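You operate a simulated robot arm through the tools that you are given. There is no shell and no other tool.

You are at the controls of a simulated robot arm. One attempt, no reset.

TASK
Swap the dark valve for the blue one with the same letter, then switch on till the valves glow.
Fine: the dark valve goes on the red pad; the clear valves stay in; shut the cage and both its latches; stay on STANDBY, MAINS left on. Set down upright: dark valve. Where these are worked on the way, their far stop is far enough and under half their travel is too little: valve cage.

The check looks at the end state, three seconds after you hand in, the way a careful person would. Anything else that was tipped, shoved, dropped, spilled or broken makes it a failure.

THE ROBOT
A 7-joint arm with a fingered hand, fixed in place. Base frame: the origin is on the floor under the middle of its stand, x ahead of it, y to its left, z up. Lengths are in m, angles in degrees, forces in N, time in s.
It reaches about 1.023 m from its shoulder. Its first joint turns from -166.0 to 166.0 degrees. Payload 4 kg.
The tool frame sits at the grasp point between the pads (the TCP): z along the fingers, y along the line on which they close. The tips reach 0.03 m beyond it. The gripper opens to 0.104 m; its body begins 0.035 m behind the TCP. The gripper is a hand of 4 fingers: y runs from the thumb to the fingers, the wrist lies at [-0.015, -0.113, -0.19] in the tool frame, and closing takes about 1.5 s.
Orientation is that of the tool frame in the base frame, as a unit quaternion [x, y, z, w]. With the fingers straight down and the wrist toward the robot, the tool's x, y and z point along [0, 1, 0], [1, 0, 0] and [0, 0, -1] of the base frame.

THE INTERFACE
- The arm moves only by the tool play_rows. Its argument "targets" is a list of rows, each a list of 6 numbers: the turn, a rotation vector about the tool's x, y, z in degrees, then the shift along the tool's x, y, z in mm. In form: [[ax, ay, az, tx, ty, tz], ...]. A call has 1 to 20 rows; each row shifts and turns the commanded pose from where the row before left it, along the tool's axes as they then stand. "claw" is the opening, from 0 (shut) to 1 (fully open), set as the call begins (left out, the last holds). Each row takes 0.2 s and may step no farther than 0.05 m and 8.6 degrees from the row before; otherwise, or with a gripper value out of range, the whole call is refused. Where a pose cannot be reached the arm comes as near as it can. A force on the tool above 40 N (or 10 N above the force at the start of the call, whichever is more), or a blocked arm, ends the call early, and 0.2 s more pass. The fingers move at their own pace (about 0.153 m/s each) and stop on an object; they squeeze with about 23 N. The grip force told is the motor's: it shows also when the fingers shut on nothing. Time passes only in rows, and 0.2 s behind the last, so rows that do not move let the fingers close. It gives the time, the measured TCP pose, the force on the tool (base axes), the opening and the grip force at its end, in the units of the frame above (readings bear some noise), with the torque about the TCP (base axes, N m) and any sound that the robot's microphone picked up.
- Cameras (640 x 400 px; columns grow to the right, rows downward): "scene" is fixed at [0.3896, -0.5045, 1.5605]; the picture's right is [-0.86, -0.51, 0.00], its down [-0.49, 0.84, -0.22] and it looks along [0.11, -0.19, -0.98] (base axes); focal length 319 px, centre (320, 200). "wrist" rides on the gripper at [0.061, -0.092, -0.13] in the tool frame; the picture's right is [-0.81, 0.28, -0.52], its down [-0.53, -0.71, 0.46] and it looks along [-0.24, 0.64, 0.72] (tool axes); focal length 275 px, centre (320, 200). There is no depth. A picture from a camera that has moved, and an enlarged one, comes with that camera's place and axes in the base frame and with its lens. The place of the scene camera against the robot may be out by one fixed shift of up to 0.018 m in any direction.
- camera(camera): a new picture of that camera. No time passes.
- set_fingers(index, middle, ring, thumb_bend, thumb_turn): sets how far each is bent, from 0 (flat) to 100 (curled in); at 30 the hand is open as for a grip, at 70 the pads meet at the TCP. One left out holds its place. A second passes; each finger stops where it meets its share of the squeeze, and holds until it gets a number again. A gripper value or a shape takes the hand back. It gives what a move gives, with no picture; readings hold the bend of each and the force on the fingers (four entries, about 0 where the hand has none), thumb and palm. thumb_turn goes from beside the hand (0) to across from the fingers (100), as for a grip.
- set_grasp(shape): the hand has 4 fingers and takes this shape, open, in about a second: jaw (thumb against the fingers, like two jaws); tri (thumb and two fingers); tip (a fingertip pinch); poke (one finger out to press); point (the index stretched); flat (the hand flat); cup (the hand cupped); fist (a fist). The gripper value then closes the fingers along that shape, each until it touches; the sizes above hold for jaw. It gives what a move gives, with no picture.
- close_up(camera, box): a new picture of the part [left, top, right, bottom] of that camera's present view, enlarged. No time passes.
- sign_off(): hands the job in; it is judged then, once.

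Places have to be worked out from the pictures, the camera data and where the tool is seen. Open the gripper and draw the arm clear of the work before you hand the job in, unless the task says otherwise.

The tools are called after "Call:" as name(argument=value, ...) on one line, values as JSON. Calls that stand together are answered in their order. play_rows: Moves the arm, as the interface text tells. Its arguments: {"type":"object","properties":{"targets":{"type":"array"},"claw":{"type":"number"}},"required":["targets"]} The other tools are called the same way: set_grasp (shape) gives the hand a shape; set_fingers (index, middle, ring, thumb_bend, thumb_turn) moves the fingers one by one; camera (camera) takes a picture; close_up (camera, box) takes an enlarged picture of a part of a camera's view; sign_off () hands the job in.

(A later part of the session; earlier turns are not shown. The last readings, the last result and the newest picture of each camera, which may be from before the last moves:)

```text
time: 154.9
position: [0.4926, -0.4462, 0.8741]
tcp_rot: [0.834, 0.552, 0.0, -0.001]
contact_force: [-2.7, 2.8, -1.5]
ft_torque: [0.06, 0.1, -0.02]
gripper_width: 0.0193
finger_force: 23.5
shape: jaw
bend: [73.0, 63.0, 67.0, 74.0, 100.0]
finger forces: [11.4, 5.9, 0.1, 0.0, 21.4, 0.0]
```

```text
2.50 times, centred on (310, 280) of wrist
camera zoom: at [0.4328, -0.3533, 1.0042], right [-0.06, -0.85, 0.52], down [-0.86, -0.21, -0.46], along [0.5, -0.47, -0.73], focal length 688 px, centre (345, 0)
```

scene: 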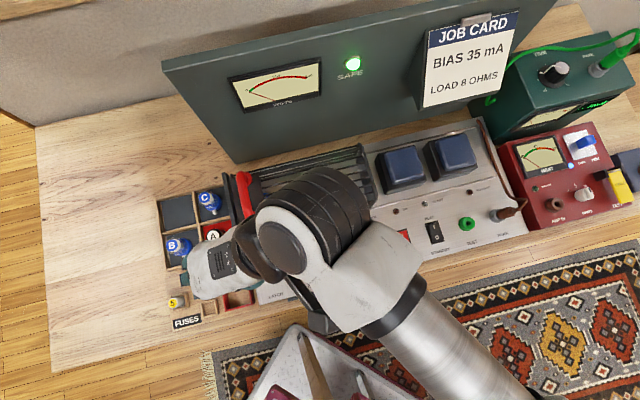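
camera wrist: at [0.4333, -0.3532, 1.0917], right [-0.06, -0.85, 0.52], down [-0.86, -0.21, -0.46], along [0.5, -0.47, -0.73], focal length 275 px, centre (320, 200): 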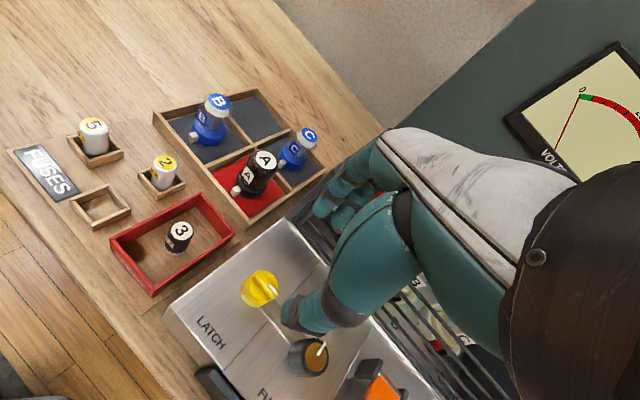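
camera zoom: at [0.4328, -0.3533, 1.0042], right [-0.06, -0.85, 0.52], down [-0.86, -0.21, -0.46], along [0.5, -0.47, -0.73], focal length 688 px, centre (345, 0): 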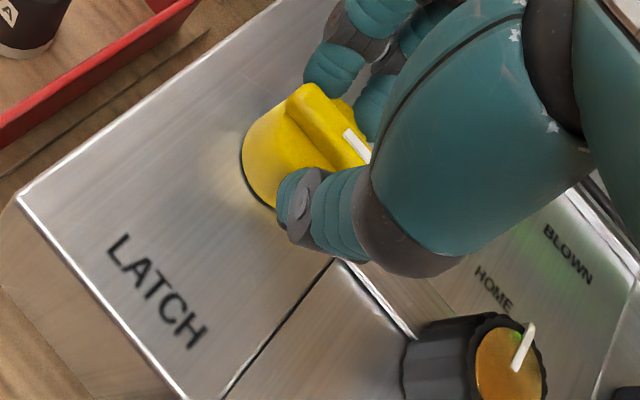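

Gripped firmly. I turn the knob counter-clockwise, back toward the cage, checking halfway.

Call:
play_rows(targets=[[0, 0, -5, 0, 0, 0], [0, 0, -5, 0, 0, 0], [0, 0, -5, 0, 0, 0], [0, 0, -5, 0, 0, 0], [0, 0, -5, 0, 0, 0], [0, 0, -5, 0, 0, 0], [0, 0, -5, 0, 0, 0], [0, 0, -5, 0, 0, 0], [0, 0, 0, 0, 0, 0]])

Call:
close_up(camera="wrist", box=[220, 200, 400, 360])

Call:
close_up(camera="scene", box=[235, 205, 325, 290])

```text
time: 156.9
position: [0.4928, -0.4458, 0.8751]
tcp_rot: [0.594, 0.804, 0.001, 0.0]
contact_force: [0.6, 2.2, 0.4]
ft_torque: [0.02, -0.02, -0.02]
gripper_width: 0.0192
finger_force: 23.2
shape: jaw
bend: [73.0, 64.0, 67.0, 75.0, 100.0]
finger forces: [14.1, 7.5, 0.0, 0.1, 20.0, 0.0]
```

```text
2.50 times, centred on (310, 280) of wrist
camera zoom: at [0.3877, -0.4143, 1.0042], right [0.5, -0.69, 0.52], down [-0.52, -0.72, -0.46], along [0.69, -0.04, -0.72], focal length 688 px, centre (345, 0)
```

zoom: 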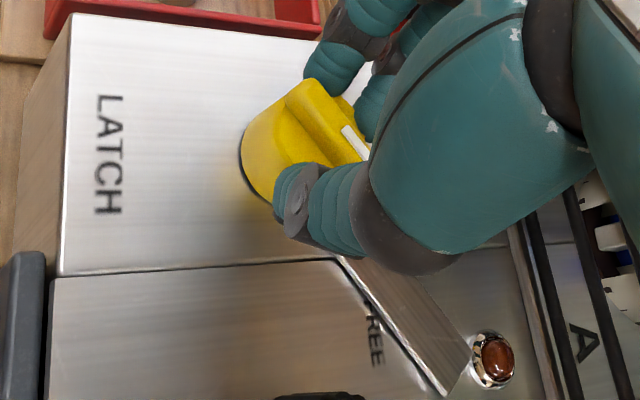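

```text
4.71 times, centred on (280, 248) of scene
camera zoom: at [0.3896, -0.5045, 1.5605], right [-0.86, -0.51, 0.0], down [-0.49, 0.84, -0.22], along [0.11, -0.19, -0.98], focal length 1501 px, centre (508, -24)
```

zoom: 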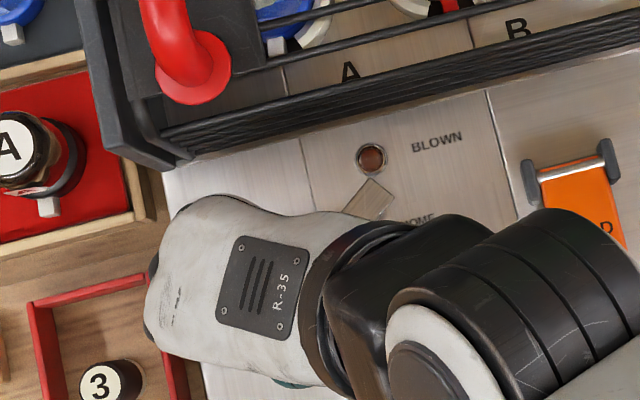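

The tongue is following, now pointing at the BLOWN lamp. I turn on another 50°.

Call:
play_rows(targets=[[0, 0, -5, 0, 0, 0], [0, 0, -5, 0, 0, 0], [0, 0, -5, 0, 0, 0], [0, 0, -5, 0, 0, 0], [0, 0, -5, 0, 0, 0], [0, 0, -5, 0, 0, 0], [0, 0, -5, 0, 0, 0], [0, 0, -5, 0, 0, 0], [0, 0, -5, 0, 0, 0], [0, 0, -5, 0, 0, 0], [0, 0, 0, 0, 0, 0]])

Call:
close_up(camera="wrist", box=[220, 200, 420, 360])

Call:
close_up(camera="scene", box=[235, 205, 325, 290])

```text
time: 159.3
position: [0.4937, -0.4451, 0.8749]
tcp_rot: [0.198, 0.98, 0.001, 0.001]
contact_force: [3.5, 2.0, 1.3]
ft_torque: [0.07, -0.13, 0.01]
gripper_width: 0.0191
finger_force: 23.1
shape: jaw
bend: [73.0, 63.0, 67.0, 75.0, 100.0]
finger forces: [14.5, 10.0, 0.1, 0.0, 18.9, 0.0]
```

```text
2.50 times, centred on (320, 280) of wrist
camera zoom: at [0.4014, -0.5064, 1.0039], right [0.85, -0.06, 0.52], down [0.21, -0.86, -0.46], along [0.48, 0.5, -0.72], focal length 688 px, centre (320, 0)
```

zoom: 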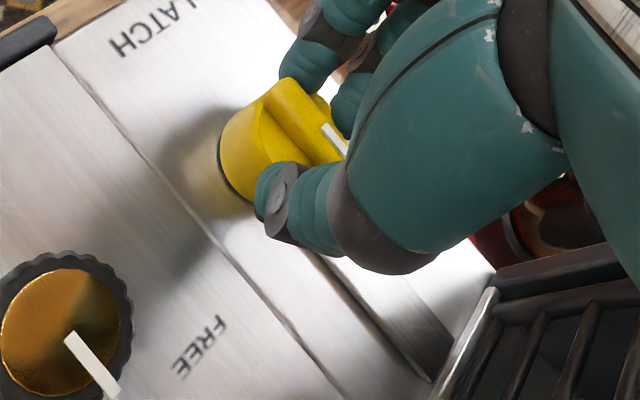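

```text
4.71 times, centred on (280, 248) of scene
camera zoom: at [0.3896, -0.5045, 1.5605], right [-0.86, -0.51, 0.0], down [-0.49, 0.84, -0.22], along [0.11, -0.19, -0.98], focal length 1501 px, centre (508, -24)
```

zoom: 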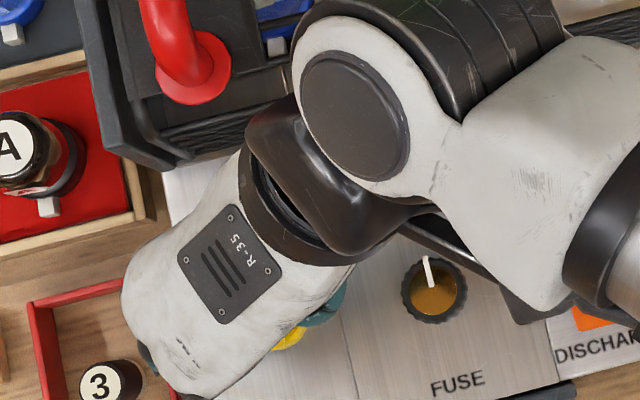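

The tongue now points at the cage. I add a few degrees to seat it against its stop, then release and check.

Call:
play_rows(targets=[[0, 0, -4, 0, 0, 0], [0, 0, -4, 0, 0, 0], [0, 0, 0, 0, 0, 0]])

Call:
play_rows(targets=[[0, 0, 0, 0, 0, 0], [0, 0, 0, 0, 0, 0], [0, 0, 0, 0, 0, 0], [0, 0, 0, 0, 0, -30], [0, 0, 0, 0, 0, -40], [0, 0, 0, 0, 0, -40], [0, 0, 0, 0, 0, 0]], claw=0.6)

Call:
camera(camera="wrist")

Call:
close_up(camera="wrist", box=[180, 240, 380, 400])

```text
time: 160.1
position: [0.4938, -0.4462, 0.8754]
tcp_rot: [0.13, 0.991, 0.0, 0.0]
contact_force: [9.9, -1.1, 2.8]
ft_torque: [0.05, -0.3, -0.16]
gripper_width: 0.0194
finger_force: 23.4
shape: jaw
bend: [73.0, 63.0, 67.0, 75.0, 100.0]
finger forces: [13.5, 12.4, 0.1, 0.0, 19.7, 0.0]
```

```text
time: 161.7
position: [0.4934, -0.4444, 0.9849]
tcp_rot: [0.129, 0.992, 0.0, 0.0]
contact_force: [0.0, 0.2, -0.3]
ft_torque: [0.0, 0.01, 0.01]
gripper_width: 0.0621
finger_force: 0.1
shape: jaw
bend: [29.0, 41.0, 37.0, 65.0, 100.0]
finger forces: [0.0, 0.1, 0.1, 0.0, 0.0, 0.0]
```

```text
taken
camera wrist: at [0.4107, -0.5183, 1.114], right [0.85, 0.06, 0.52], down [0.33, -0.83, -0.46], along [0.4, 0.56, -0.72], focal length 275 px, centre (320, 200)
```

wrist: 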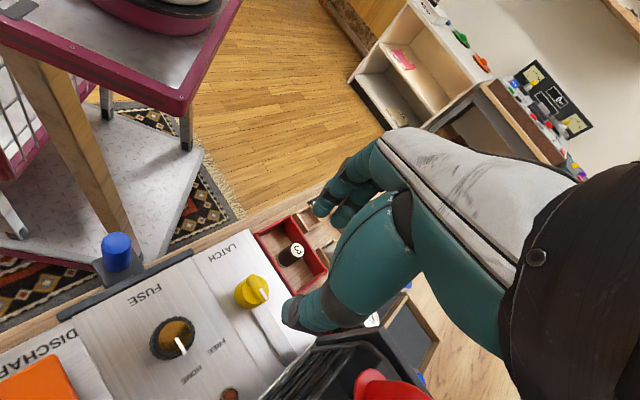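

```text
2.50 times, centred on (280, 320) of wrist
camera zoom: at [0.4107, -0.5183, 1.114], right [0.85, 0.06, 0.52], down [0.33, -0.83, -0.46], along [0.4, 0.56, -0.72], focal length 688 px, centre (420, -100)
```

zoom: 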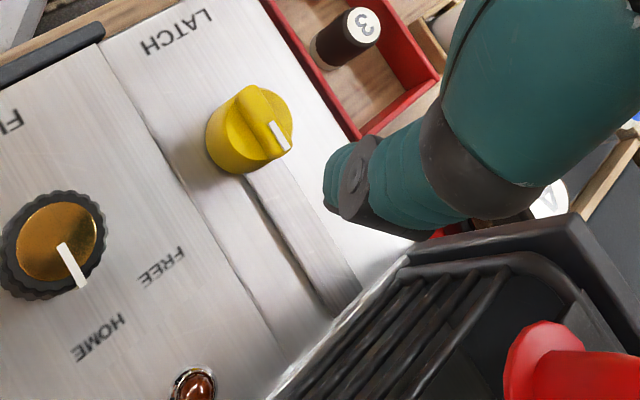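

The left latch is shut: its tongue points straight at the cage. Now for the right latch: I rise, yaw the hand to wrist-toward-robot and move over its knob.

Call:
play_rows(targets=[[0, 0, 0, 0, 0, -45], [0, 0, 0, 0, 0, -20], [0, 0, 8.0, 0, 0, 0], [0, 0, 8.0, 0, 0, 0], [0, 0, 8.0, 0, 0, 0], [0, 0, 8.0, 0, 0, 0], [0, 0, 8.0, 0, 0, 0], [0, 0, 8.0, 0, 0, 0], [0, 0, 8.0, 0, 0, 0], [0, 0, 8.0, 0, 0, 0], [0, 0, 8.0, 0, 0, 0], [0, 0, 8.0, 0, 0, 0], [0, 0, 8.0, 0, 0, 0], [0, 0, 8.0, 0, 0, 0], [0, 0, 8.0, 0, 0, 0], [0, 0, 8.0, 0, 0, 0], [0, 0, 8.0, 0, 0, 0], [0, 0, 0, 0, 0, 0]])

Call:
play_rows(targets=[[0, 0, 0, -45, 0, 0], [0, 0, 0, -45, 0, 0], [0, 0, 0, -45, 0, 0], [0, 0, 0, -45, 0, 0], [0, 0, 0, -40, 0, 0], [0, 0, 0, 0, 0, 0]])

Call:
camera(camera="wrist")

Call:
close_up(camera="wrist", box=[170, 220, 350, 380])

Call:
close_up(camera="scene", box=[220, 150, 340, 290])

```text
time: 165.5
position: [0.4932, -0.4454, 1.0491]
tcp_rot: [0.924, 0.383, 0.0, -0.001]
contact_force: [-0.1, -0.3, 0.1]
ft_torque: [-0.01, 0.0, -0.01]
gripper_width: 0.0622
finger_force: 0.1
shape: jaw
bend: [29.0, 41.0, 37.0, 65.0, 100.0]
finger forces: [0.1, 0.1, 0.0, 0.0, 0.0, 0.0]
```

```text
time: 166.9
position: [0.3382, -0.6012, 1.0481]
tcp_rot: [0.923, 0.384, 0.001, -0.001]
contact_force: [0.2, 0.2, 0.1]
ft_torque: [-0.03, -0.03, 0.01]
gripper_width: 0.062
finger_force: 0.1
shape: jaw
bend: [29.0, 41.0, 37.0, 65.0, 100.0]
finger forces: [0.0, 0.0, 0.0, 0.1, 0.0, 0.1]
```

```text
taken
camera wrist: at [0.3161, -0.4938, 1.1777], right [-0.38, -0.77, 0.52], down [-0.88, 0.13, -0.46], along [0.28, -0.63, -0.73], focal length 275 px, centre (320, 200)
```

wrist: 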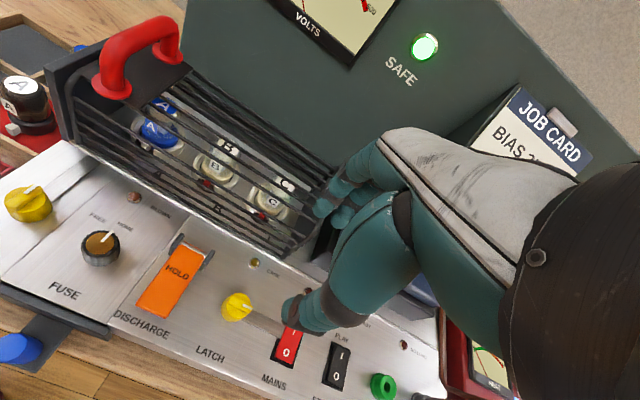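

```text
2.50 times, centred on (260, 300) of wrist
camera zoom: at [0.3161, -0.4938, 1.1777], right [-0.38, -0.77, 0.52], down [-0.88, 0.13, -0.46], along [0.28, -0.63, -0.73], focal length 688 px, centre (470, -50)
```

zoom: 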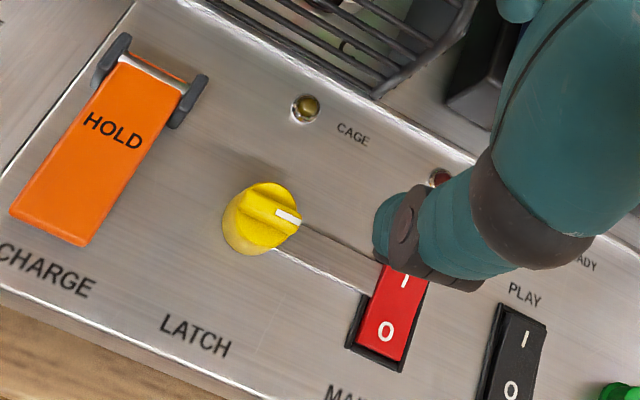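

```text
2.86 times, centred on (280, 220) of scene
camera zoom: at [0.3896, -0.5045, 1.5605], right [-0.86, -0.51, 0.0], down [-0.49, 0.84, -0.22], along [0.11, -0.19, -0.98], focal length 911 px, centre (434, 143)
```

zoom: 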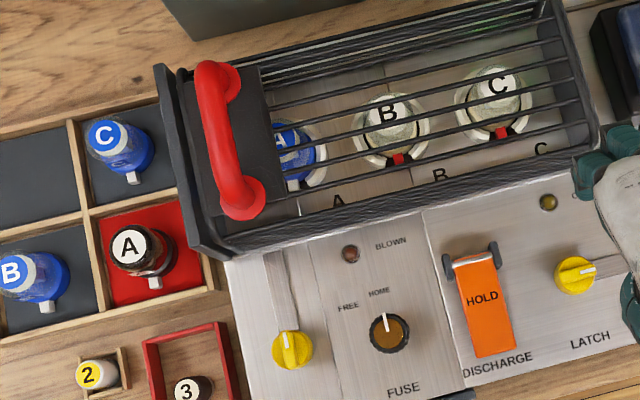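

The right knob is under the TCP. I lower around it and grip.

Call:
play_rows(targets=[[0, 0, 0, -1, -2, 0], [0, 0, 0, 0, 0, 45], [0, 0, 0, 0, 0, 45], [0, 0, 0, 0, 0, 40], [0, 0, 0, 0, 0, 25], [0, 0, 0, 0, 0, 12], [0, 0, 0, 0, 0, 7], [0, 0, 0, 0, 0, 0]], claw=0.45)

Call:
close_up(camera="wrist", box=[220, 180, 400, 340])

Call:
close_up(camera="scene", box=[310, 195, 420, 285])

```text
time: 168.7
position: [0.3362, -0.5994, 0.8756]
tcp_rot: [0.923, 0.384, 0.0, 0.0]
contact_force: [-0.3, 0.0, 0.2]
ft_torque: [0.02, 0.0, -0.01]
gripper_width: 0.0473
finger_force: 0.1
shape: jaw
bend: [74.0, 47.0, 43.0, 71.0, 100.0]
finger forces: [0.0, 0.0, 0.0, 0.0, 0.0, 0.0]
```

```text
2.50 times, centred on (310, 260) of wrist
camera zoom: at [0.3147, -0.4926, 1.0047], right [-0.38, -0.77, 0.52], down [-0.88, 0.13, -0.46], along [0.28, -0.63, -0.73], focal length 688 px, centre (345, 50)
```

zoom: 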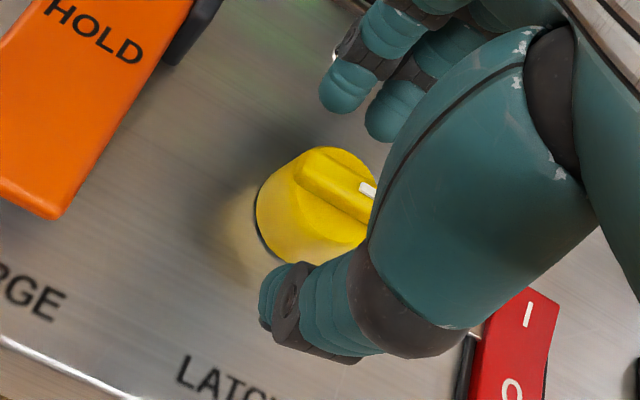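

```text
4.44 times, centred on (365, 240) of scene
camera zoom: at [0.3896, -0.5045, 1.5605], right [-0.86, -0.51, 0.0], down [-0.49, 0.84, -0.22], along [0.11, -0.19, -0.98], focal length 1418 px, centre (120, 22)
```

zoom: 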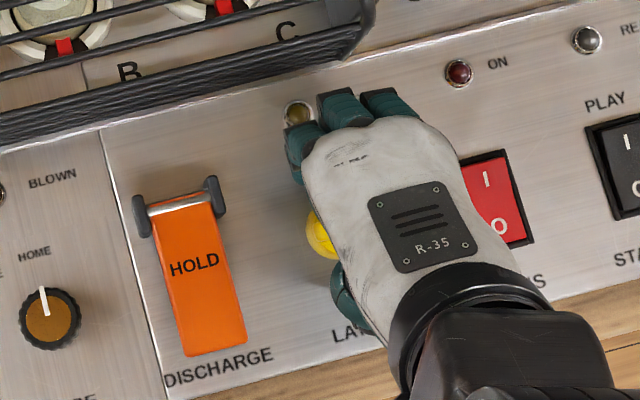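

Positioned without contact. I close fully and turn counter-clockwise by 45°, then check.

Call:
play_rows(targets=[[0, 0, 0, 0, 0, 0], [0, 0, 0, 0, 0, 0], [0, 0, 0, 0, 0, 0], [0, 0, 0, 0, 0, 0], [0, 0, 0, 0, 0, 0], [0, 0, 0, 0, 0, 0], [0, 0, -5, 0, 0, 0], [0, 0, -5, 0, 0, 0], [0, 0, -5, 0, 0, 0], [0, 0, -5, 0, 0, 0], [0, 0, -5, 0, 0, 0], [0, 0, -5, 0, 0, 0], [0, 0, -5, 0, 0, 0], [0, 0, -5, 0, 0, 0], [0, 0, -5, 0, 0, 0], [0, 0, 0, 0, 0, 0]], claw=0.0)

Call:
close_up(camera="wrist", box=[220, 180, 400, 340])

Call:
close_up(camera="scene", box=[310, 195, 420, 285])

```text
time: 172.1
position: [0.3356, -0.6002, 0.8759]
tcp_rot: [0.706, 0.708, 0.0, 0.0]
contact_force: [-8.6, 4.1, 4.3]
ft_torque: [0.11, 0.28, -0.02]
gripper_width: 0.019
finger_force: 23.0
shape: jaw
bend: [73.0, 61.0, 65.0, 75.0, 99.0]
finger forces: [9.5, 4.9, 0.0, 0.1, 23.6, 0.0]
```

```text
2.50 times, centred on (310, 260) of wrist
camera zoom: at [0.2437, -0.5399, 1.0049], right [0.28, -0.81, 0.52], down [-0.71, -0.53, -0.46], along [0.65, -0.24, -0.72], focal length 688 px, centre (345, 50)
```

zoom: 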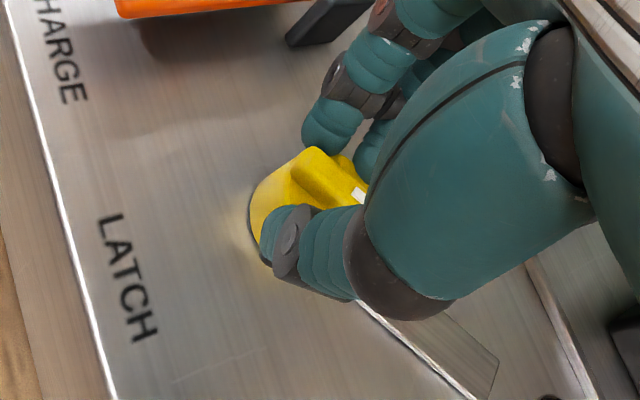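

```text
4.44 times, centred on (365, 240) of scene
camera zoom: at [0.3896, -0.5045, 1.5605], right [-0.86, -0.51, 0.0], down [-0.49, 0.84, -0.22], along [0.11, -0.19, -0.98], focal length 1418 px, centre (120, 22)
```

zoom: 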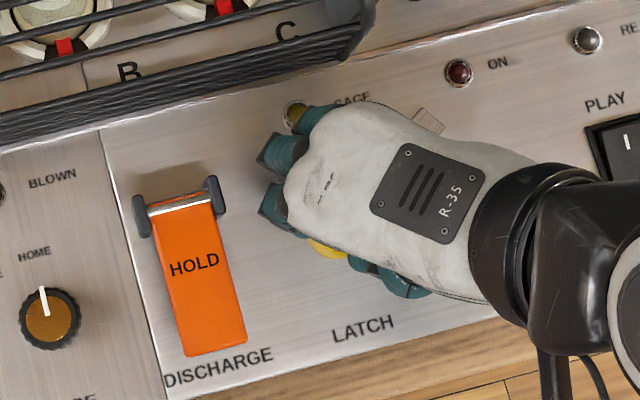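

The tongue is following with a small lag. I turn another 48°.

Call:
play_rows(targets=[[0, 0, -6, 0, 0, 0], [0, 0, -6, 0, 0, 0], [0, 0, -6, 0, 0, 0], [0, 0, -6, 0, 0, 0], [0, 0, -6, 0, 0, 0], [0, 0, -6, 0, 0, 0], [0, 0, -6, 0, 0, 0], [0, 0, -6, 0, 0, 0], [0, 0, 0, 0, 0, 0]])

Call:
close_up(camera="wrist", box=[220, 180, 420, 360])

Call:
close_up(camera="scene", box=[310, 195, 420, 285])

```text
time: 174.1
position: [0.3357, -0.5999, 0.8759]
tcp_rot: [0.358, 0.934, 0.001, 0.0]
contact_force: [-11.6, 0.1, 6.5]
ft_torque: [-0.07, 0.38, -0.02]
gripper_width: 0.0195
finger_force: 23.3
shape: jaw
bend: [73.0, 62.0, 65.0, 75.0, 97.0]
finger forces: [10.8, 4.1, 0.0, 0.1, 24.1, 0.0]
```

```text
2.22 times, centred on (320, 270) of wrist
camera zoom: at [0.2286, -0.6285, 1.0048], right [0.79, -0.34, 0.52], down [-0.08, -0.89, -0.46], along [0.61, 0.32, -0.72], focal length 612 px, centre (320, 44)
```

zoom: 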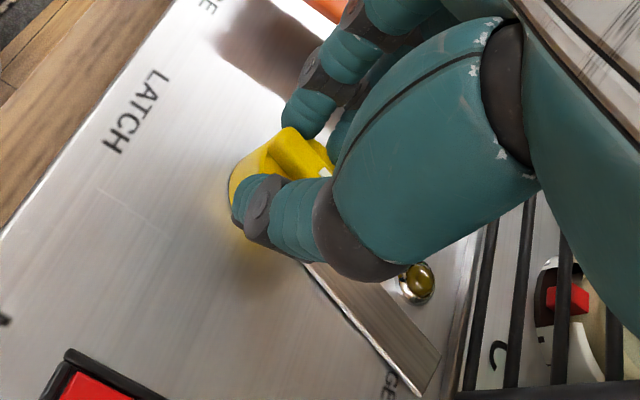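

```text
4.44 times, centred on (365, 240) of scene
camera zoom: at [0.3896, -0.5045, 1.5605], right [-0.86, -0.51, 0.0], down [-0.49, 0.84, -0.22], along [0.11, -0.19, -0.98], focal length 1418 px, centre (120, 22)
```

zoom: 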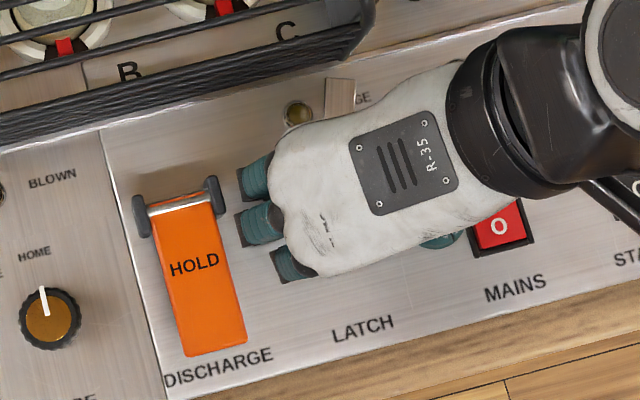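

About 20° remain, and the fingers keep clear of HOLD. I turn another 22° to the stop.

Call:
play_rows(targets=[[0, 0, -5.5, 0, 0, 0], [0, 0, -5.5, 0, 0, 0], [0, 0, -5.5, 0, 0, 0], [0, 0, -5.5, 0, 0, 0], [0, 0, 0, 0, 0, 0]])

Call:
close_up(camera="wrist", box=[220, 180, 420, 360])

Call:
close_up(camera="scene", box=[310, 195, 420, 285])

```text
time: 175.3
position: [0.3349, -0.6, 0.8756]
tcp_rot: [0.173, 0.985, 0.002, -0.001]
contact_force: [-14.0, -3.1, 8.4]
ft_torque: [-0.12, 0.38, -0.02]
gripper_width: 0.0193
finger_force: 22.9
shape: jaw
bend: [73.0, 73.0, 65.0, 76.0, 96.0]
finger forces: [12.2, 3.6, 0.0, 0.0, 25.4, 0.1]
```

```text
2.22 times, centred on (320, 270) of wrist
camera zoom: at [0.2467, -0.6663, 1.0046], right [0.86, -0.02, 0.52], down [0.26, -0.85, -0.46], along [0.45, 0.52, -0.72], focal length 612 px, centre (320, 44)
```

zoom: 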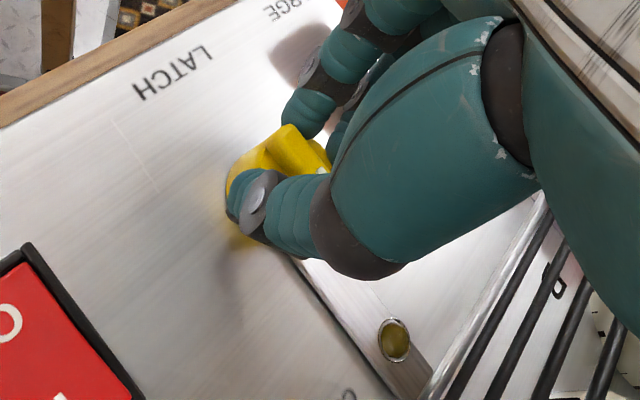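

```text
4.44 times, centred on (365, 240) of scene
camera zoom: at [0.3896, -0.5045, 1.5605], right [-0.86, -0.51, 0.0], down [-0.49, 0.84, -0.22], along [0.11, -0.19, -0.98], focal length 1418 px, centre (120, 22)
```

zoom: 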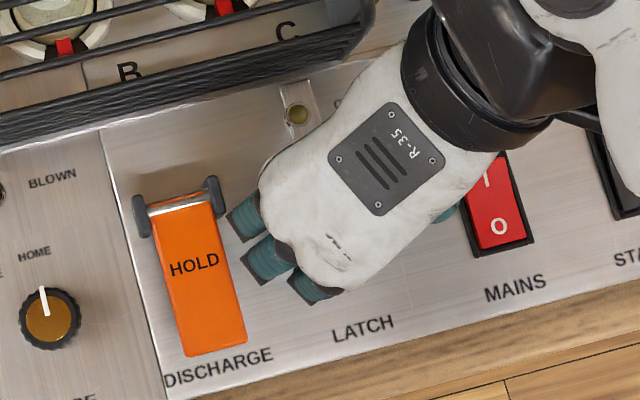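

The tongue lies over the CAGE lamp as at the start, so it looks shut. I open only slightly to stay clear of HOLD, rise, and then open fully.

Call:
play_rows(targets=[[0, 0, 0, 0, 0, 0], [0, 0, 0, 0, 0, 0], [0, 0, 0, 0, 0, 0], [0, 0, 0, 0, 0, -10], [0, 0, 0, 0, 0, -30], [0, 0, 0, 0, 0, -40], [0, 0, 0, 0, 0, -40], [0, 0, 0, 0, 0, 0]], claw=0.33)

Call:
camera(camera="wrist")

Call:
close_up(camera="scene", box=[310, 195, 420, 285])

```text
time: 177.1
position: [0.3348, -0.6004, 0.9954]
tcp_rot: [0.173, 0.985, 0.002, 0.0]
contact_force: [-0.3, 0.4, -0.3]
ft_torque: [-0.02, 0.02, -0.01]
gripper_width: 0.0346
finger_force: 0.1
shape: jaw
bend: [74.0, 52.0, 50.0, 73.0, 100.0]
finger forces: [0.0, 0.1, 0.0, 0.1, 0.0, 0.0]
```

```text
taken
camera wrist: at [0.2469, -0.6667, 1.125], right [0.86, -0.02, 0.52], down [0.26, -0.85, -0.46], along [0.45, 0.52, -0.72], focal length 275 px, centre (320, 200)
```

wrist: 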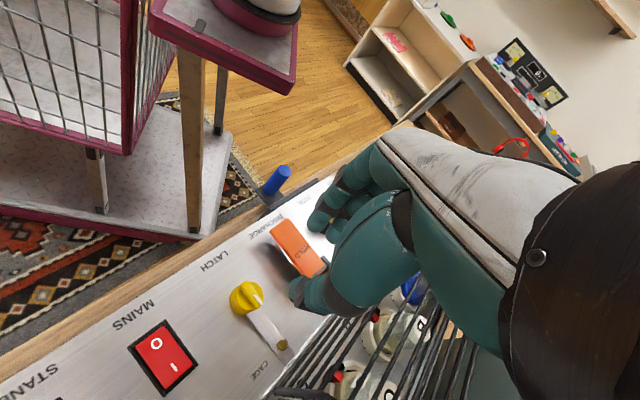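

```text
4.44 times, centred on (365, 240) of scene
camera zoom: at [0.3896, -0.5045, 1.5605], right [-0.86, -0.51, 0.0], down [-0.49, 0.84, -0.22], along [0.11, -0.19, -0.98], focal length 1418 px, centre (120, 22)
```

zoom: 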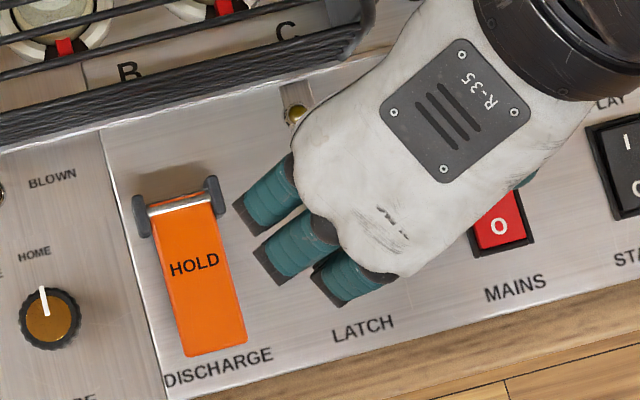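

Both latches look shut. Next is the MAINS switch: I rise, square the hand up and try the poke shape to see where its fingertip lies.

Call:
play_rows(targets=[[0, 0, 0, 0, 0, -45], [0, 0, 0, 0, 0, -45], [0, 0, 8, 0, 0, 0], [0, 0, 8, 0, 0, 0], [0, 0, 8, 0, 0, 0], [0, 0, 8, 0, 0, 0], [0, 0, 8, 0, 0, 0], [0, 0, 8, 0, 0, 0], [0, 0, 8, 0, 0, 0], [0, 0, 8, 0, 0, 0], [0, 0, 8, 0, 0, 0], [0, 0, 8, 0, 0, 0], [0, 0, 8, 0, 0, 0], [0, 0, 8, 0, 0, 0], [0, 0, 8, 0, 0, 0], [0, 0, 8, 0, 0, 0], [0, 0, 3, 0, 0, 0], [0, 0, 0, 0, 0, 0]])

Call:
set_grasp(shape="poke")

Call:
camera(camera="wrist")

Call:
camera(camera="scene")

Call:
close_up(camera="scene", box=[330, 200, 400, 260])

```text
time: 180.9
position: [0.3354, -0.6015, 1.0848]
tcp_rot: [0.924, 0.382, 0.001, 0.0]
contact_force: [0.6, -0.2, -0.8]
ft_torque: [0.04, -0.02, 0.02]
gripper_width: 0.0343
finger_force: 0.1
shape: jaw
bend: [74.0, 52.0, 50.0, 73.0, 100.0]
finger forces: [0.0, 0.0, 0.0, 0.0, 0.0, 0.0]
```

```text
time: 181.8
position: [0.3353, -0.6006, 1.0854]
tcp_rot: [0.924, 0.383, 0.0, -0.001]
contact_force: [-0.2, 0.3, 0.0]
ft_torque: [0.0, 0.0, 0.01]
gripper_width: 0.0002
finger_force: 0.0
shape: poke
bend: [70.0, 70.0, 99.0, 100.0, 100.0]
finger forces: [0.0, 0.1, 0.0, 0.0, 0.0, 0.0]
```

```text
taken
camera wrist: at [0.3142, -0.4932, 1.2151], right [-0.38, -0.77, 0.52], down [-0.88, 0.13, -0.46], along [0.28, -0.63, -0.73], focal length 275 px, centre (320, 200)
```

wrist: 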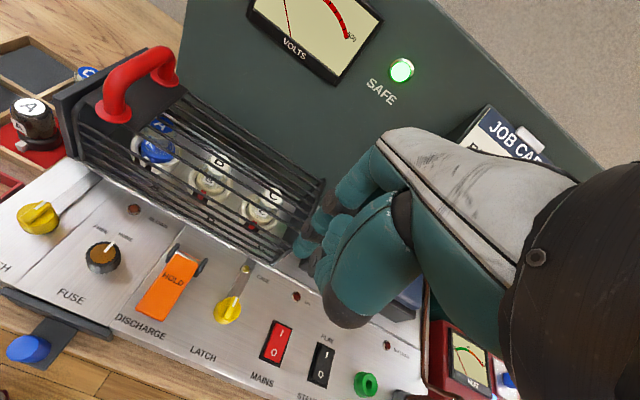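

```text
taken
```

scene: 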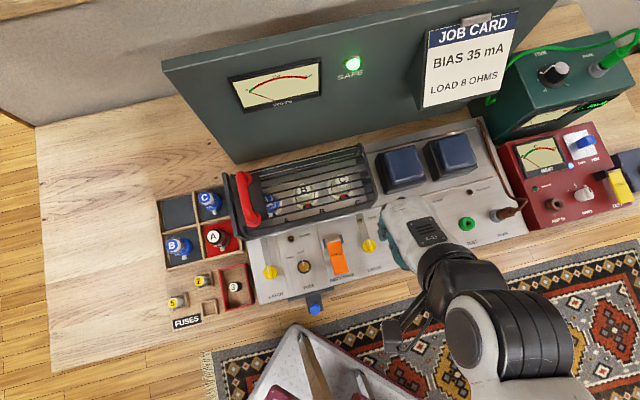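

```text
6.67 times, centred on (365, 230) of scene
camera zoom: at [0.3896, -0.5045, 1.5605], right [-0.86, -0.51, 0.0], down [-0.49, 0.84, -0.22], along [0.11, -0.19, -0.98], focal length 2126 px, centre (20, 0)
```

zoom: 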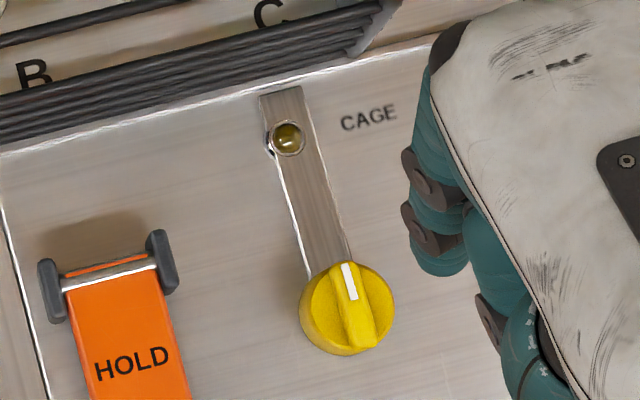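

The right latch matches its starting position. I leave only the index out for pressing and look where its tip is.

Call:
set_fingers(index=60, middle=100, ring=100, thumb_bend=100)

Call:
camera(camera="wrist")

Call:
close_up(camera="wrist", box=[240, 150, 440, 340])

Call:
close_up(camera="scene", box=[360, 180, 460, 270])

```text
time: 182.8
position: [0.3369, -0.6007, 1.0846]
tcp_rot: [0.924, 0.384, 0.001, -0.002]
contact_force: [-0.9, 0.0, -0.7]
ft_torque: [-0.01, -0.01, 0.02]
gripper_width: 0.0244
finger_force: 0.0
shape: fingers
bend: [33.0, 100.0, 100.0, 100.0, 100.0]
finger forces: [0.0, 0.1, 0.0, 0.1, 0.1, 0.1]
```

```text
taken
camera wrist: at [0.3142, -0.4932, 1.2151], right [-0.38, -0.77, 0.52], down [-0.88, 0.13, -0.46], along [0.28, -0.63, -0.73], focal length 275 px, centre (320, 200)
```

wrist: 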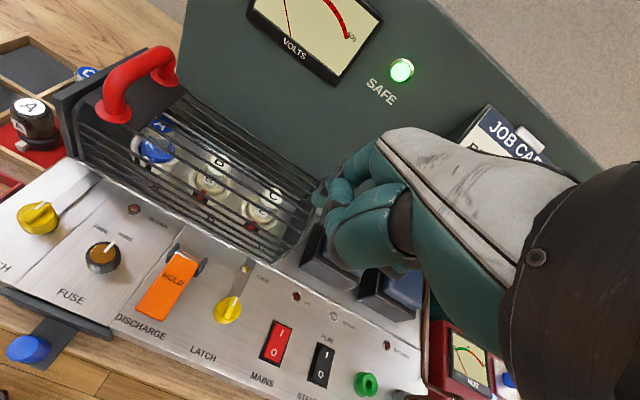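

```text
2.11 times, centred on (340, 245) of wrist
camera zoom: at [0.3142, -0.4932, 1.2151], right [-0.38, -0.77, 0.52], down [-0.88, 0.13, -0.46], along [0.28, -0.63, -0.73], focal length 580 px, centre (278, 105)
```

zoom: 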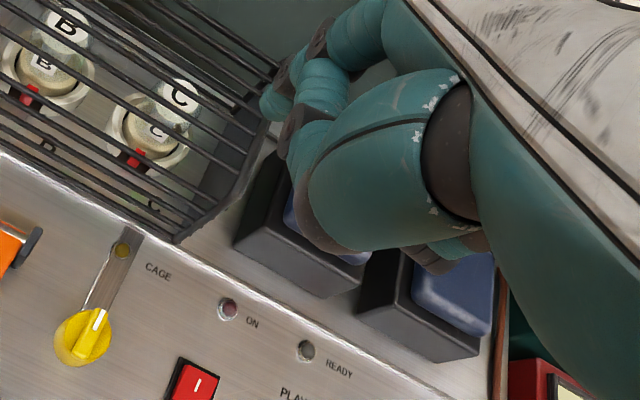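

```text
4.44 times, centred on (410, 225) of scene
camera zoom: at [0.3896, -0.5045, 1.5605], right [-0.86, -0.51, 0.0], down [-0.49, 0.84, -0.22], along [0.11, -0.19, -0.98], focal length 1418 px, centre (-80, 89)
```

zoom: 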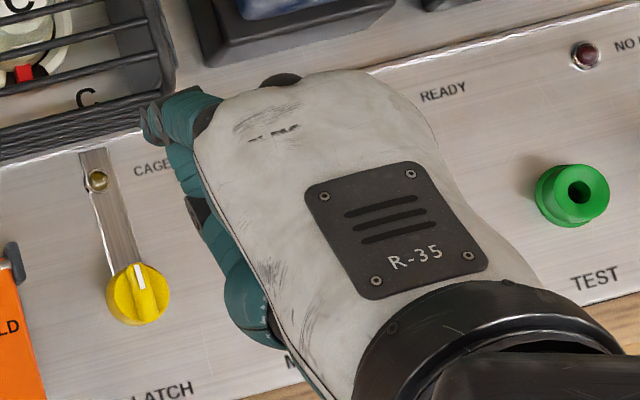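

The index did not go where I asked. I go back to the ready-made poke shape and zoom in on the fingertips.

Call:
set_grasp(shape="poke")

Call:
close_up(camera="wrist", box=[240, 150, 440, 340])

Call:
close_up(camera="scene", box=[360, 180, 460, 270])

Call:
set_grasp(shape="point")

Call:
close_up(camera="wrist", box=[240, 150, 440, 340])

Call:
close_up(camera="scene", box=[360, 180, 460, 270])

```text
time: 183.7
position: [0.3363, -0.6007, 1.0849]
tcp_rot: [0.924, 0.384, 0.0, -0.001]
contact_force: [-0.6, 0.7, 0.1]
ft_torque: [0.0, -0.02, 0.02]
gripper_width: 0.0001
finger_force: 0.0
shape: poke
bend: [70.0, 70.0, 99.0, 100.0, 100.0]
finger forces: [0.0, 0.0, 0.0, 0.0, 0.1, 0.0]
```

```text
2.11 times, centred on (340, 245) of wrist
camera zoom: at [0.3142, -0.4932, 1.2151], right [-0.38, -0.77, 0.52], down [-0.88, 0.13, -0.46], along [0.28, -0.63, -0.73], focal length 580 px, centre (278, 105)
```

zoom: 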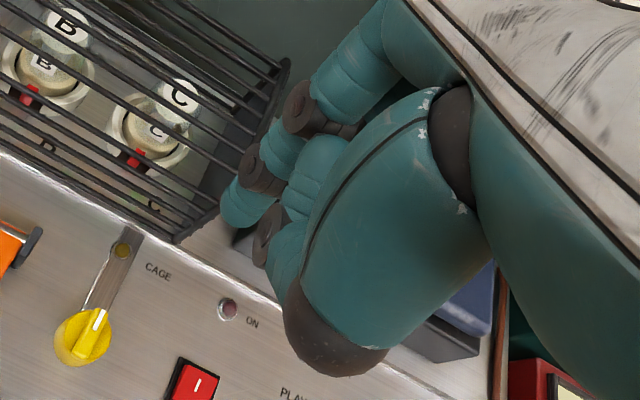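

```text
4.44 times, centred on (410, 225) of scene
camera zoom: at [0.3896, -0.5045, 1.5605], right [-0.86, -0.51, 0.0], down [-0.49, 0.84, -0.22], along [0.11, -0.19, -0.98], focal length 1418 px, centre (-80, 89)
```

zoom: 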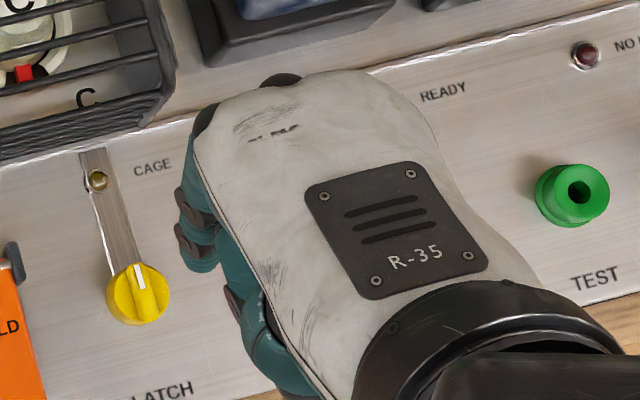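

```text
time: 184.6
position: [0.335, -0.6008, 1.0849]
tcp_rot: [0.924, 0.383, 0.001, -0.001]
contact_force: [-0.4, 0.6, -0.2]
ft_torque: [0.02, 0.03, 0.0]
gripper_width: 0.0001
finger_force: 0.0
shape: point
bend: [20.0, 100.0, 100.0, 98.0, 88.0]
finger forces: [0.0, 0.0, 0.1, 0.0, 0.0, 0.0]
```

```text
2.11 times, centred on (340, 245) of wrist
camera zoom: at [0.3142, -0.4932, 1.2151], right [-0.38, -0.77, 0.52], down [-0.88, 0.13, -0.46], along [0.28, -0.63, -0.73], focal length 580 px, centre (278, 105)
```

zoom: 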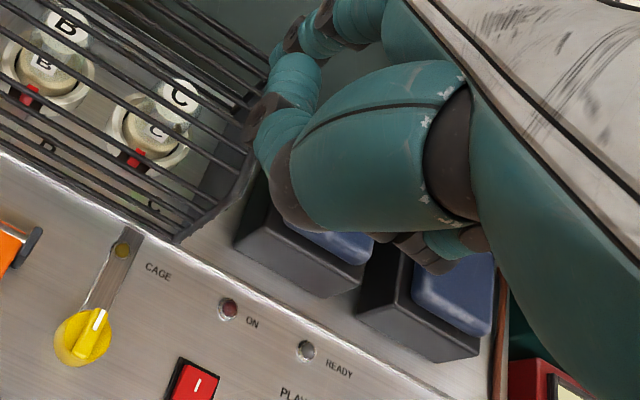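

```text
4.44 times, centred on (410, 225) of scene
camera zoom: at [0.3896, -0.5045, 1.5605], right [-0.86, -0.51, 0.0], down [-0.49, 0.84, -0.22], along [0.11, -0.19, -0.98], focal length 1418 px, centre (-80, 89)
```

zoom: 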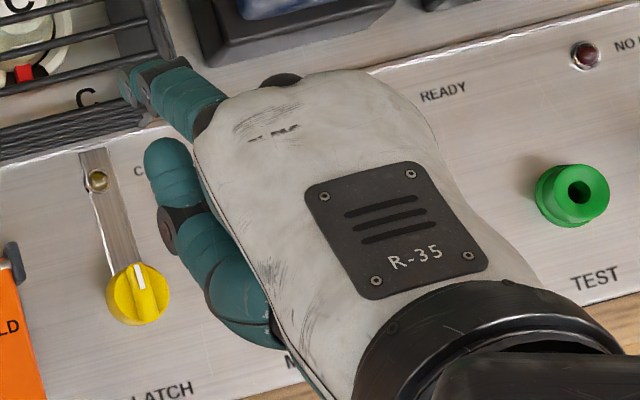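

In the poke shape both index and middle tips reach down near the TCP (index about 9 mm to the left of it). I curl the middle away and leave the index holding.

Call:
set_grasp(shape="poke")

Call:
set_fingers(middle=100)

Call:
close_up(camera="wrist", box=[240, 150, 440, 340])

Call:
close_up(camera="scene", box=[360, 180, 460, 270])

```text
time: 185.5
position: [0.3358, -0.6013, 1.0853]
tcp_rot: [0.924, 0.383, 0.0, -0.002]
contact_force: [1.0, 0.1, 0.3]
ft_torque: [0.0, 0.0, 0.03]
gripper_width: 0.0003
finger_force: 0.0
shape: poke
bend: [70.0, 70.0, 99.0, 100.0, 100.0]
finger forces: [0.0, 0.1, 0.0, 0.1, 0.0, 0.0]
```

```text
time: 186.5
position: [0.3353, -0.6011, 1.0863]
tcp_rot: [0.924, 0.384, 0.0, -0.001]
contact_force: [0.3, 0.1, 0.7]
ft_torque: [0.01, 0.0, 0.0]
gripper_width: 0.03
finger_force: 0.0
shape: fingers
bend: [70.0, 100.0, 99.0, 100.0, 100.0]
finger forces: [0.0, 0.0, 0.1, 0.0, 0.0, 0.0]
```

```text
2.11 times, centred on (340, 245) of wrist
camera zoom: at [0.3142, -0.4932, 1.2151], right [-0.38, -0.77, 0.52], down [-0.88, 0.13, -0.46], along [0.28, -0.63, -0.73], focal length 580 px, centre (278, 105)
```

zoom: 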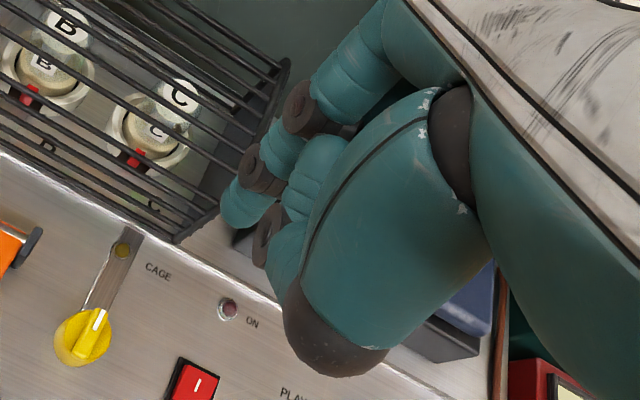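

```text
4.44 times, centred on (410, 225) of scene
camera zoom: at [0.3896, -0.5045, 1.5605], right [-0.86, -0.51, 0.0], down [-0.49, 0.84, -0.22], along [0.11, -0.19, -0.98], focal length 1418 px, centre (-80, 89)
```

zoom: 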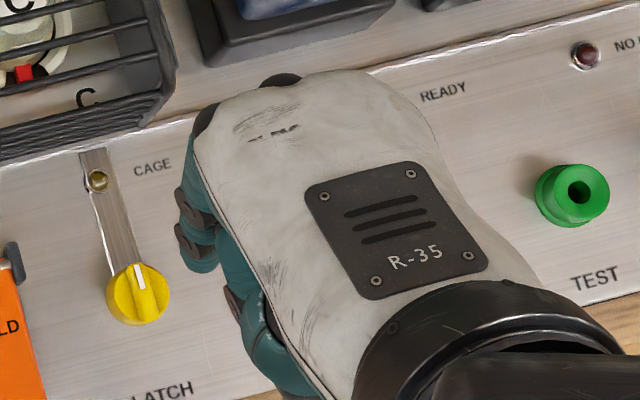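

That confirms the lowest point is the index tip, about 8 mm left of the TCP and 35 mm below it. Now I zoom on the MAINS rocker to place its I end.

Call:
close_up(camera="wrist", box=[230, 290, 350, 400])

Call:
close_up(camera="scene", box=[385, 215, 450, 265])

```text
3.64 times, centred on (290, 345) of wrist
camera zoom: at [0.3142, -0.4932, 1.2151], right [-0.38, -0.77, 0.52], down [-0.88, 0.13, -0.46], along [0.28, -0.63, -0.73], focal length 1001 px, centre (429, -327)
```

zoom: 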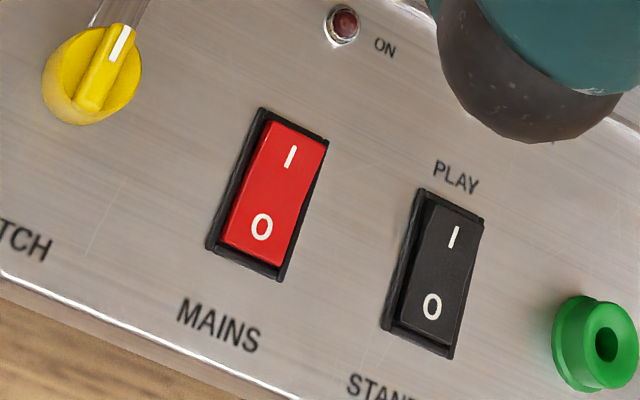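

```text
8.00 times, centred on (418, 240) of scene
camera zoom: at [0.3896, -0.5045, 1.5605], right [-0.86, -0.51, 0.0], down [-0.49, 0.84, -0.22], along [0.11, -0.19, -0.98], focal length 2552 px, centre (-460, -120)
```

zoom: 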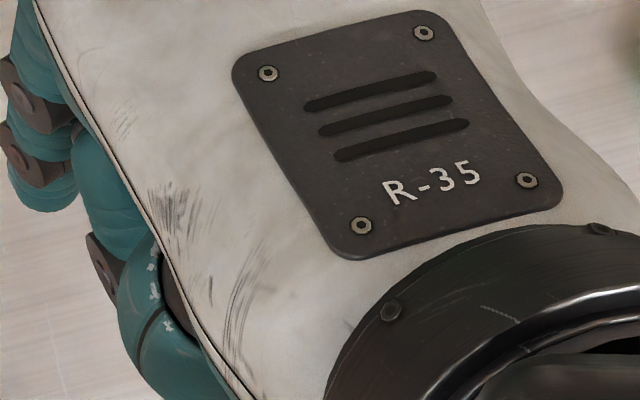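

The rocker's O end is pressed, so mains is off. Its I mark sits at about r≈0.269, q≈0.667. I move so the index tip is above the I end and lower partway to check alignment.

Call:
play_rows(targets=[[0, 0, 0, -45, 3, 0], [0, 0, 0, -44.5, 4, 0], [0, 0, 0, 0, 0, 45], [0, 0, 0, 0, 0, 45], [0, 0, 0, 0, 0, 45], [0, 0, 0, 0, 0, 35], [0, 0, 0, 0, 0, 0]])

Call:
camera(camera="wrist")

Call:
close_up(camera="wrist", box=[220, 190, 400, 340])

Call:
close_up(camera="scene", box=[360, 190, 460, 280])

```text
time: 188.1
position: [0.2781, -0.6673, 0.9152]
tcp_rot: [0.923, 0.384, 0.0, -0.001]
contact_force: [0.3, -0.3, 1.0]
ft_torque: [-0.01, 0.01, 0.02]
gripper_width: 0.0298
finger_force: 0.1
shape: fingers
bend: [70.0, 100.0, 99.0, 100.0, 100.0]
finger forces: [0.0, 0.0, 0.0, 0.0, 0.1, 0.1]
```

```text
taken
camera wrist: at [0.2559, -0.5605, 1.0451], right [-0.38, -0.77, 0.52], down [-0.88, 0.13, -0.46], along [0.28, -0.63, -0.73], focal length 275 px, centre (320, 200)
```

wrist: 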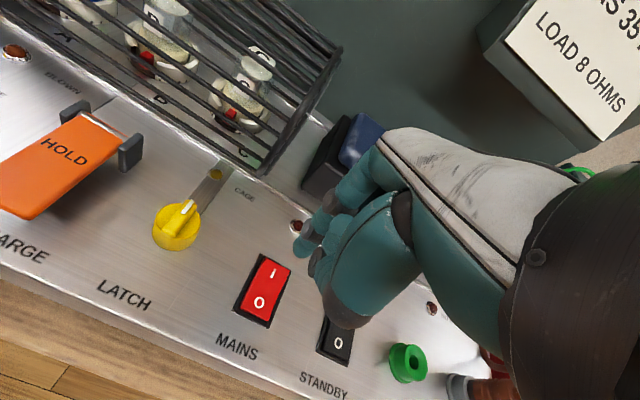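

```text
2.67 times, centred on (310, 265) of wrist
camera zoom: at [0.2559, -0.5605, 1.0451], right [-0.38, -0.77, 0.52], down [-0.88, 0.13, -0.46], along [0.28, -0.63, -0.73], focal length 734 px, centre (347, 27)
```

zoom: 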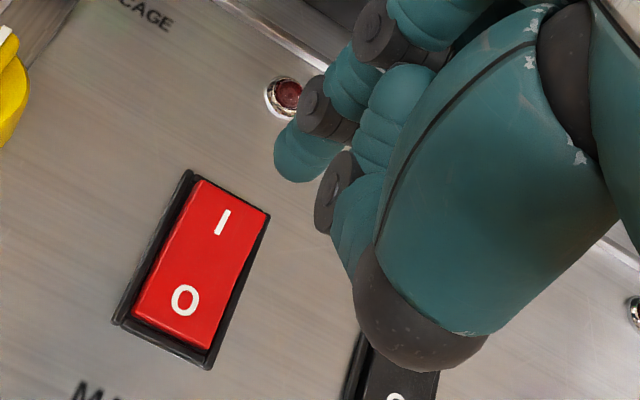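

```text
4.44 times, centred on (410, 235) of scene
camera zoom: at [0.3896, -0.5045, 1.5605], right [-0.86, -0.51, 0.0], down [-0.49, 0.84, -0.22], along [0.11, -0.19, -0.98], focal length 1418 px, centre (-80, 44)
```

zoom: 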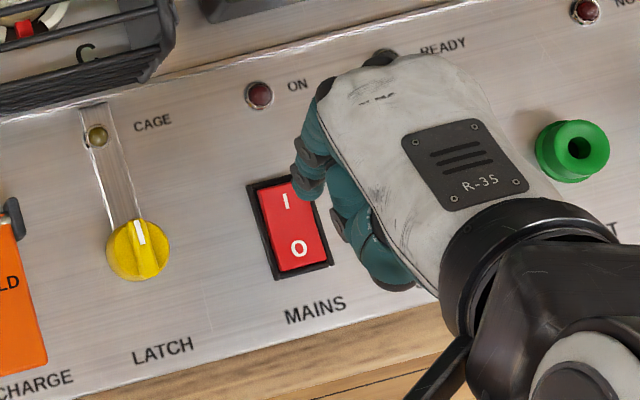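

The tip should land right on the I mark. I lower in steps, watching the force and sound.

Call:
play_rows(targets=[[0, 0, 0, 0, -2, 12], [0, 0, 0, 0, 0, 12], [0, 0, 0, 0, 0, 6], [0, 0, 0, 0, 0, 0]])

Call:
close_up(camera="wrist", box=[220, 190, 400, 340])

Call:
close_up(camera="scene", box=[360, 190, 460, 280])

```text
time: 189.1
position: [0.2773, -0.6667, 0.8844]
tcp_rot: [0.923, 0.385, 0.0, -0.001]
contact_force: [0.7, 0.2, -0.1]
ft_torque: [0.03, 0.02, 0.02]
gripper_width: 0.0298
finger_force: 0.0
shape: fingers
bend: [70.0, 100.0, 99.0, 100.0, 100.0]
finger forces: [0.1, 0.0, 0.1, 0.0, 0.1, 0.0]
```

```text
2.67 times, centred on (310, 265) of wrist
camera zoom: at [0.2547, -0.5594, 1.015], right [-0.38, -0.77, 0.52], down [-0.88, 0.13, -0.46], along [0.28, -0.63, -0.73], focal length 734 px, centre (347, 27)
```

zoom: 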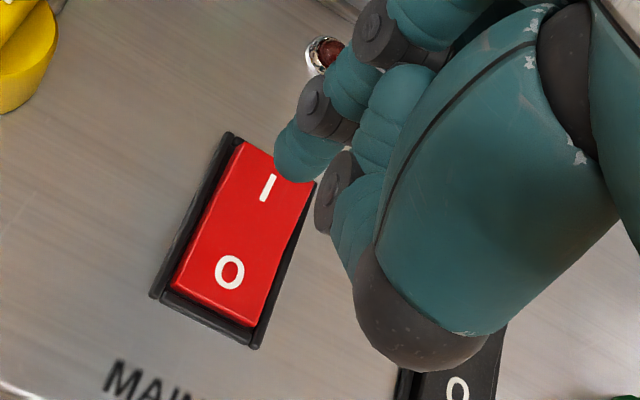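

```text
4.44 times, centred on (410, 235) of scene
camera zoom: at [0.3896, -0.5045, 1.5605], right [-0.86, -0.51, 0.0], down [-0.49, 0.84, -0.22], along [0.11, -0.19, -0.98], focal length 1418 px, centre (-80, 44)
```

zoom: 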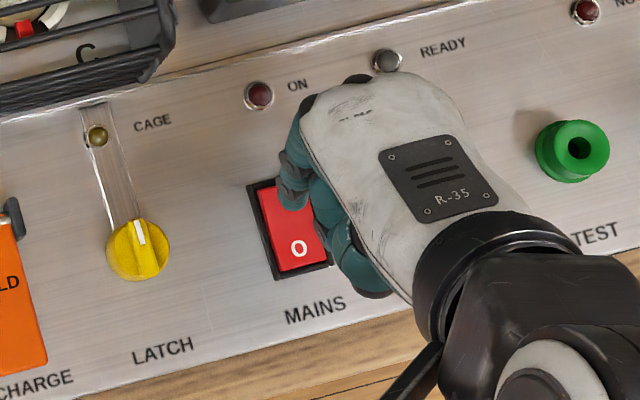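

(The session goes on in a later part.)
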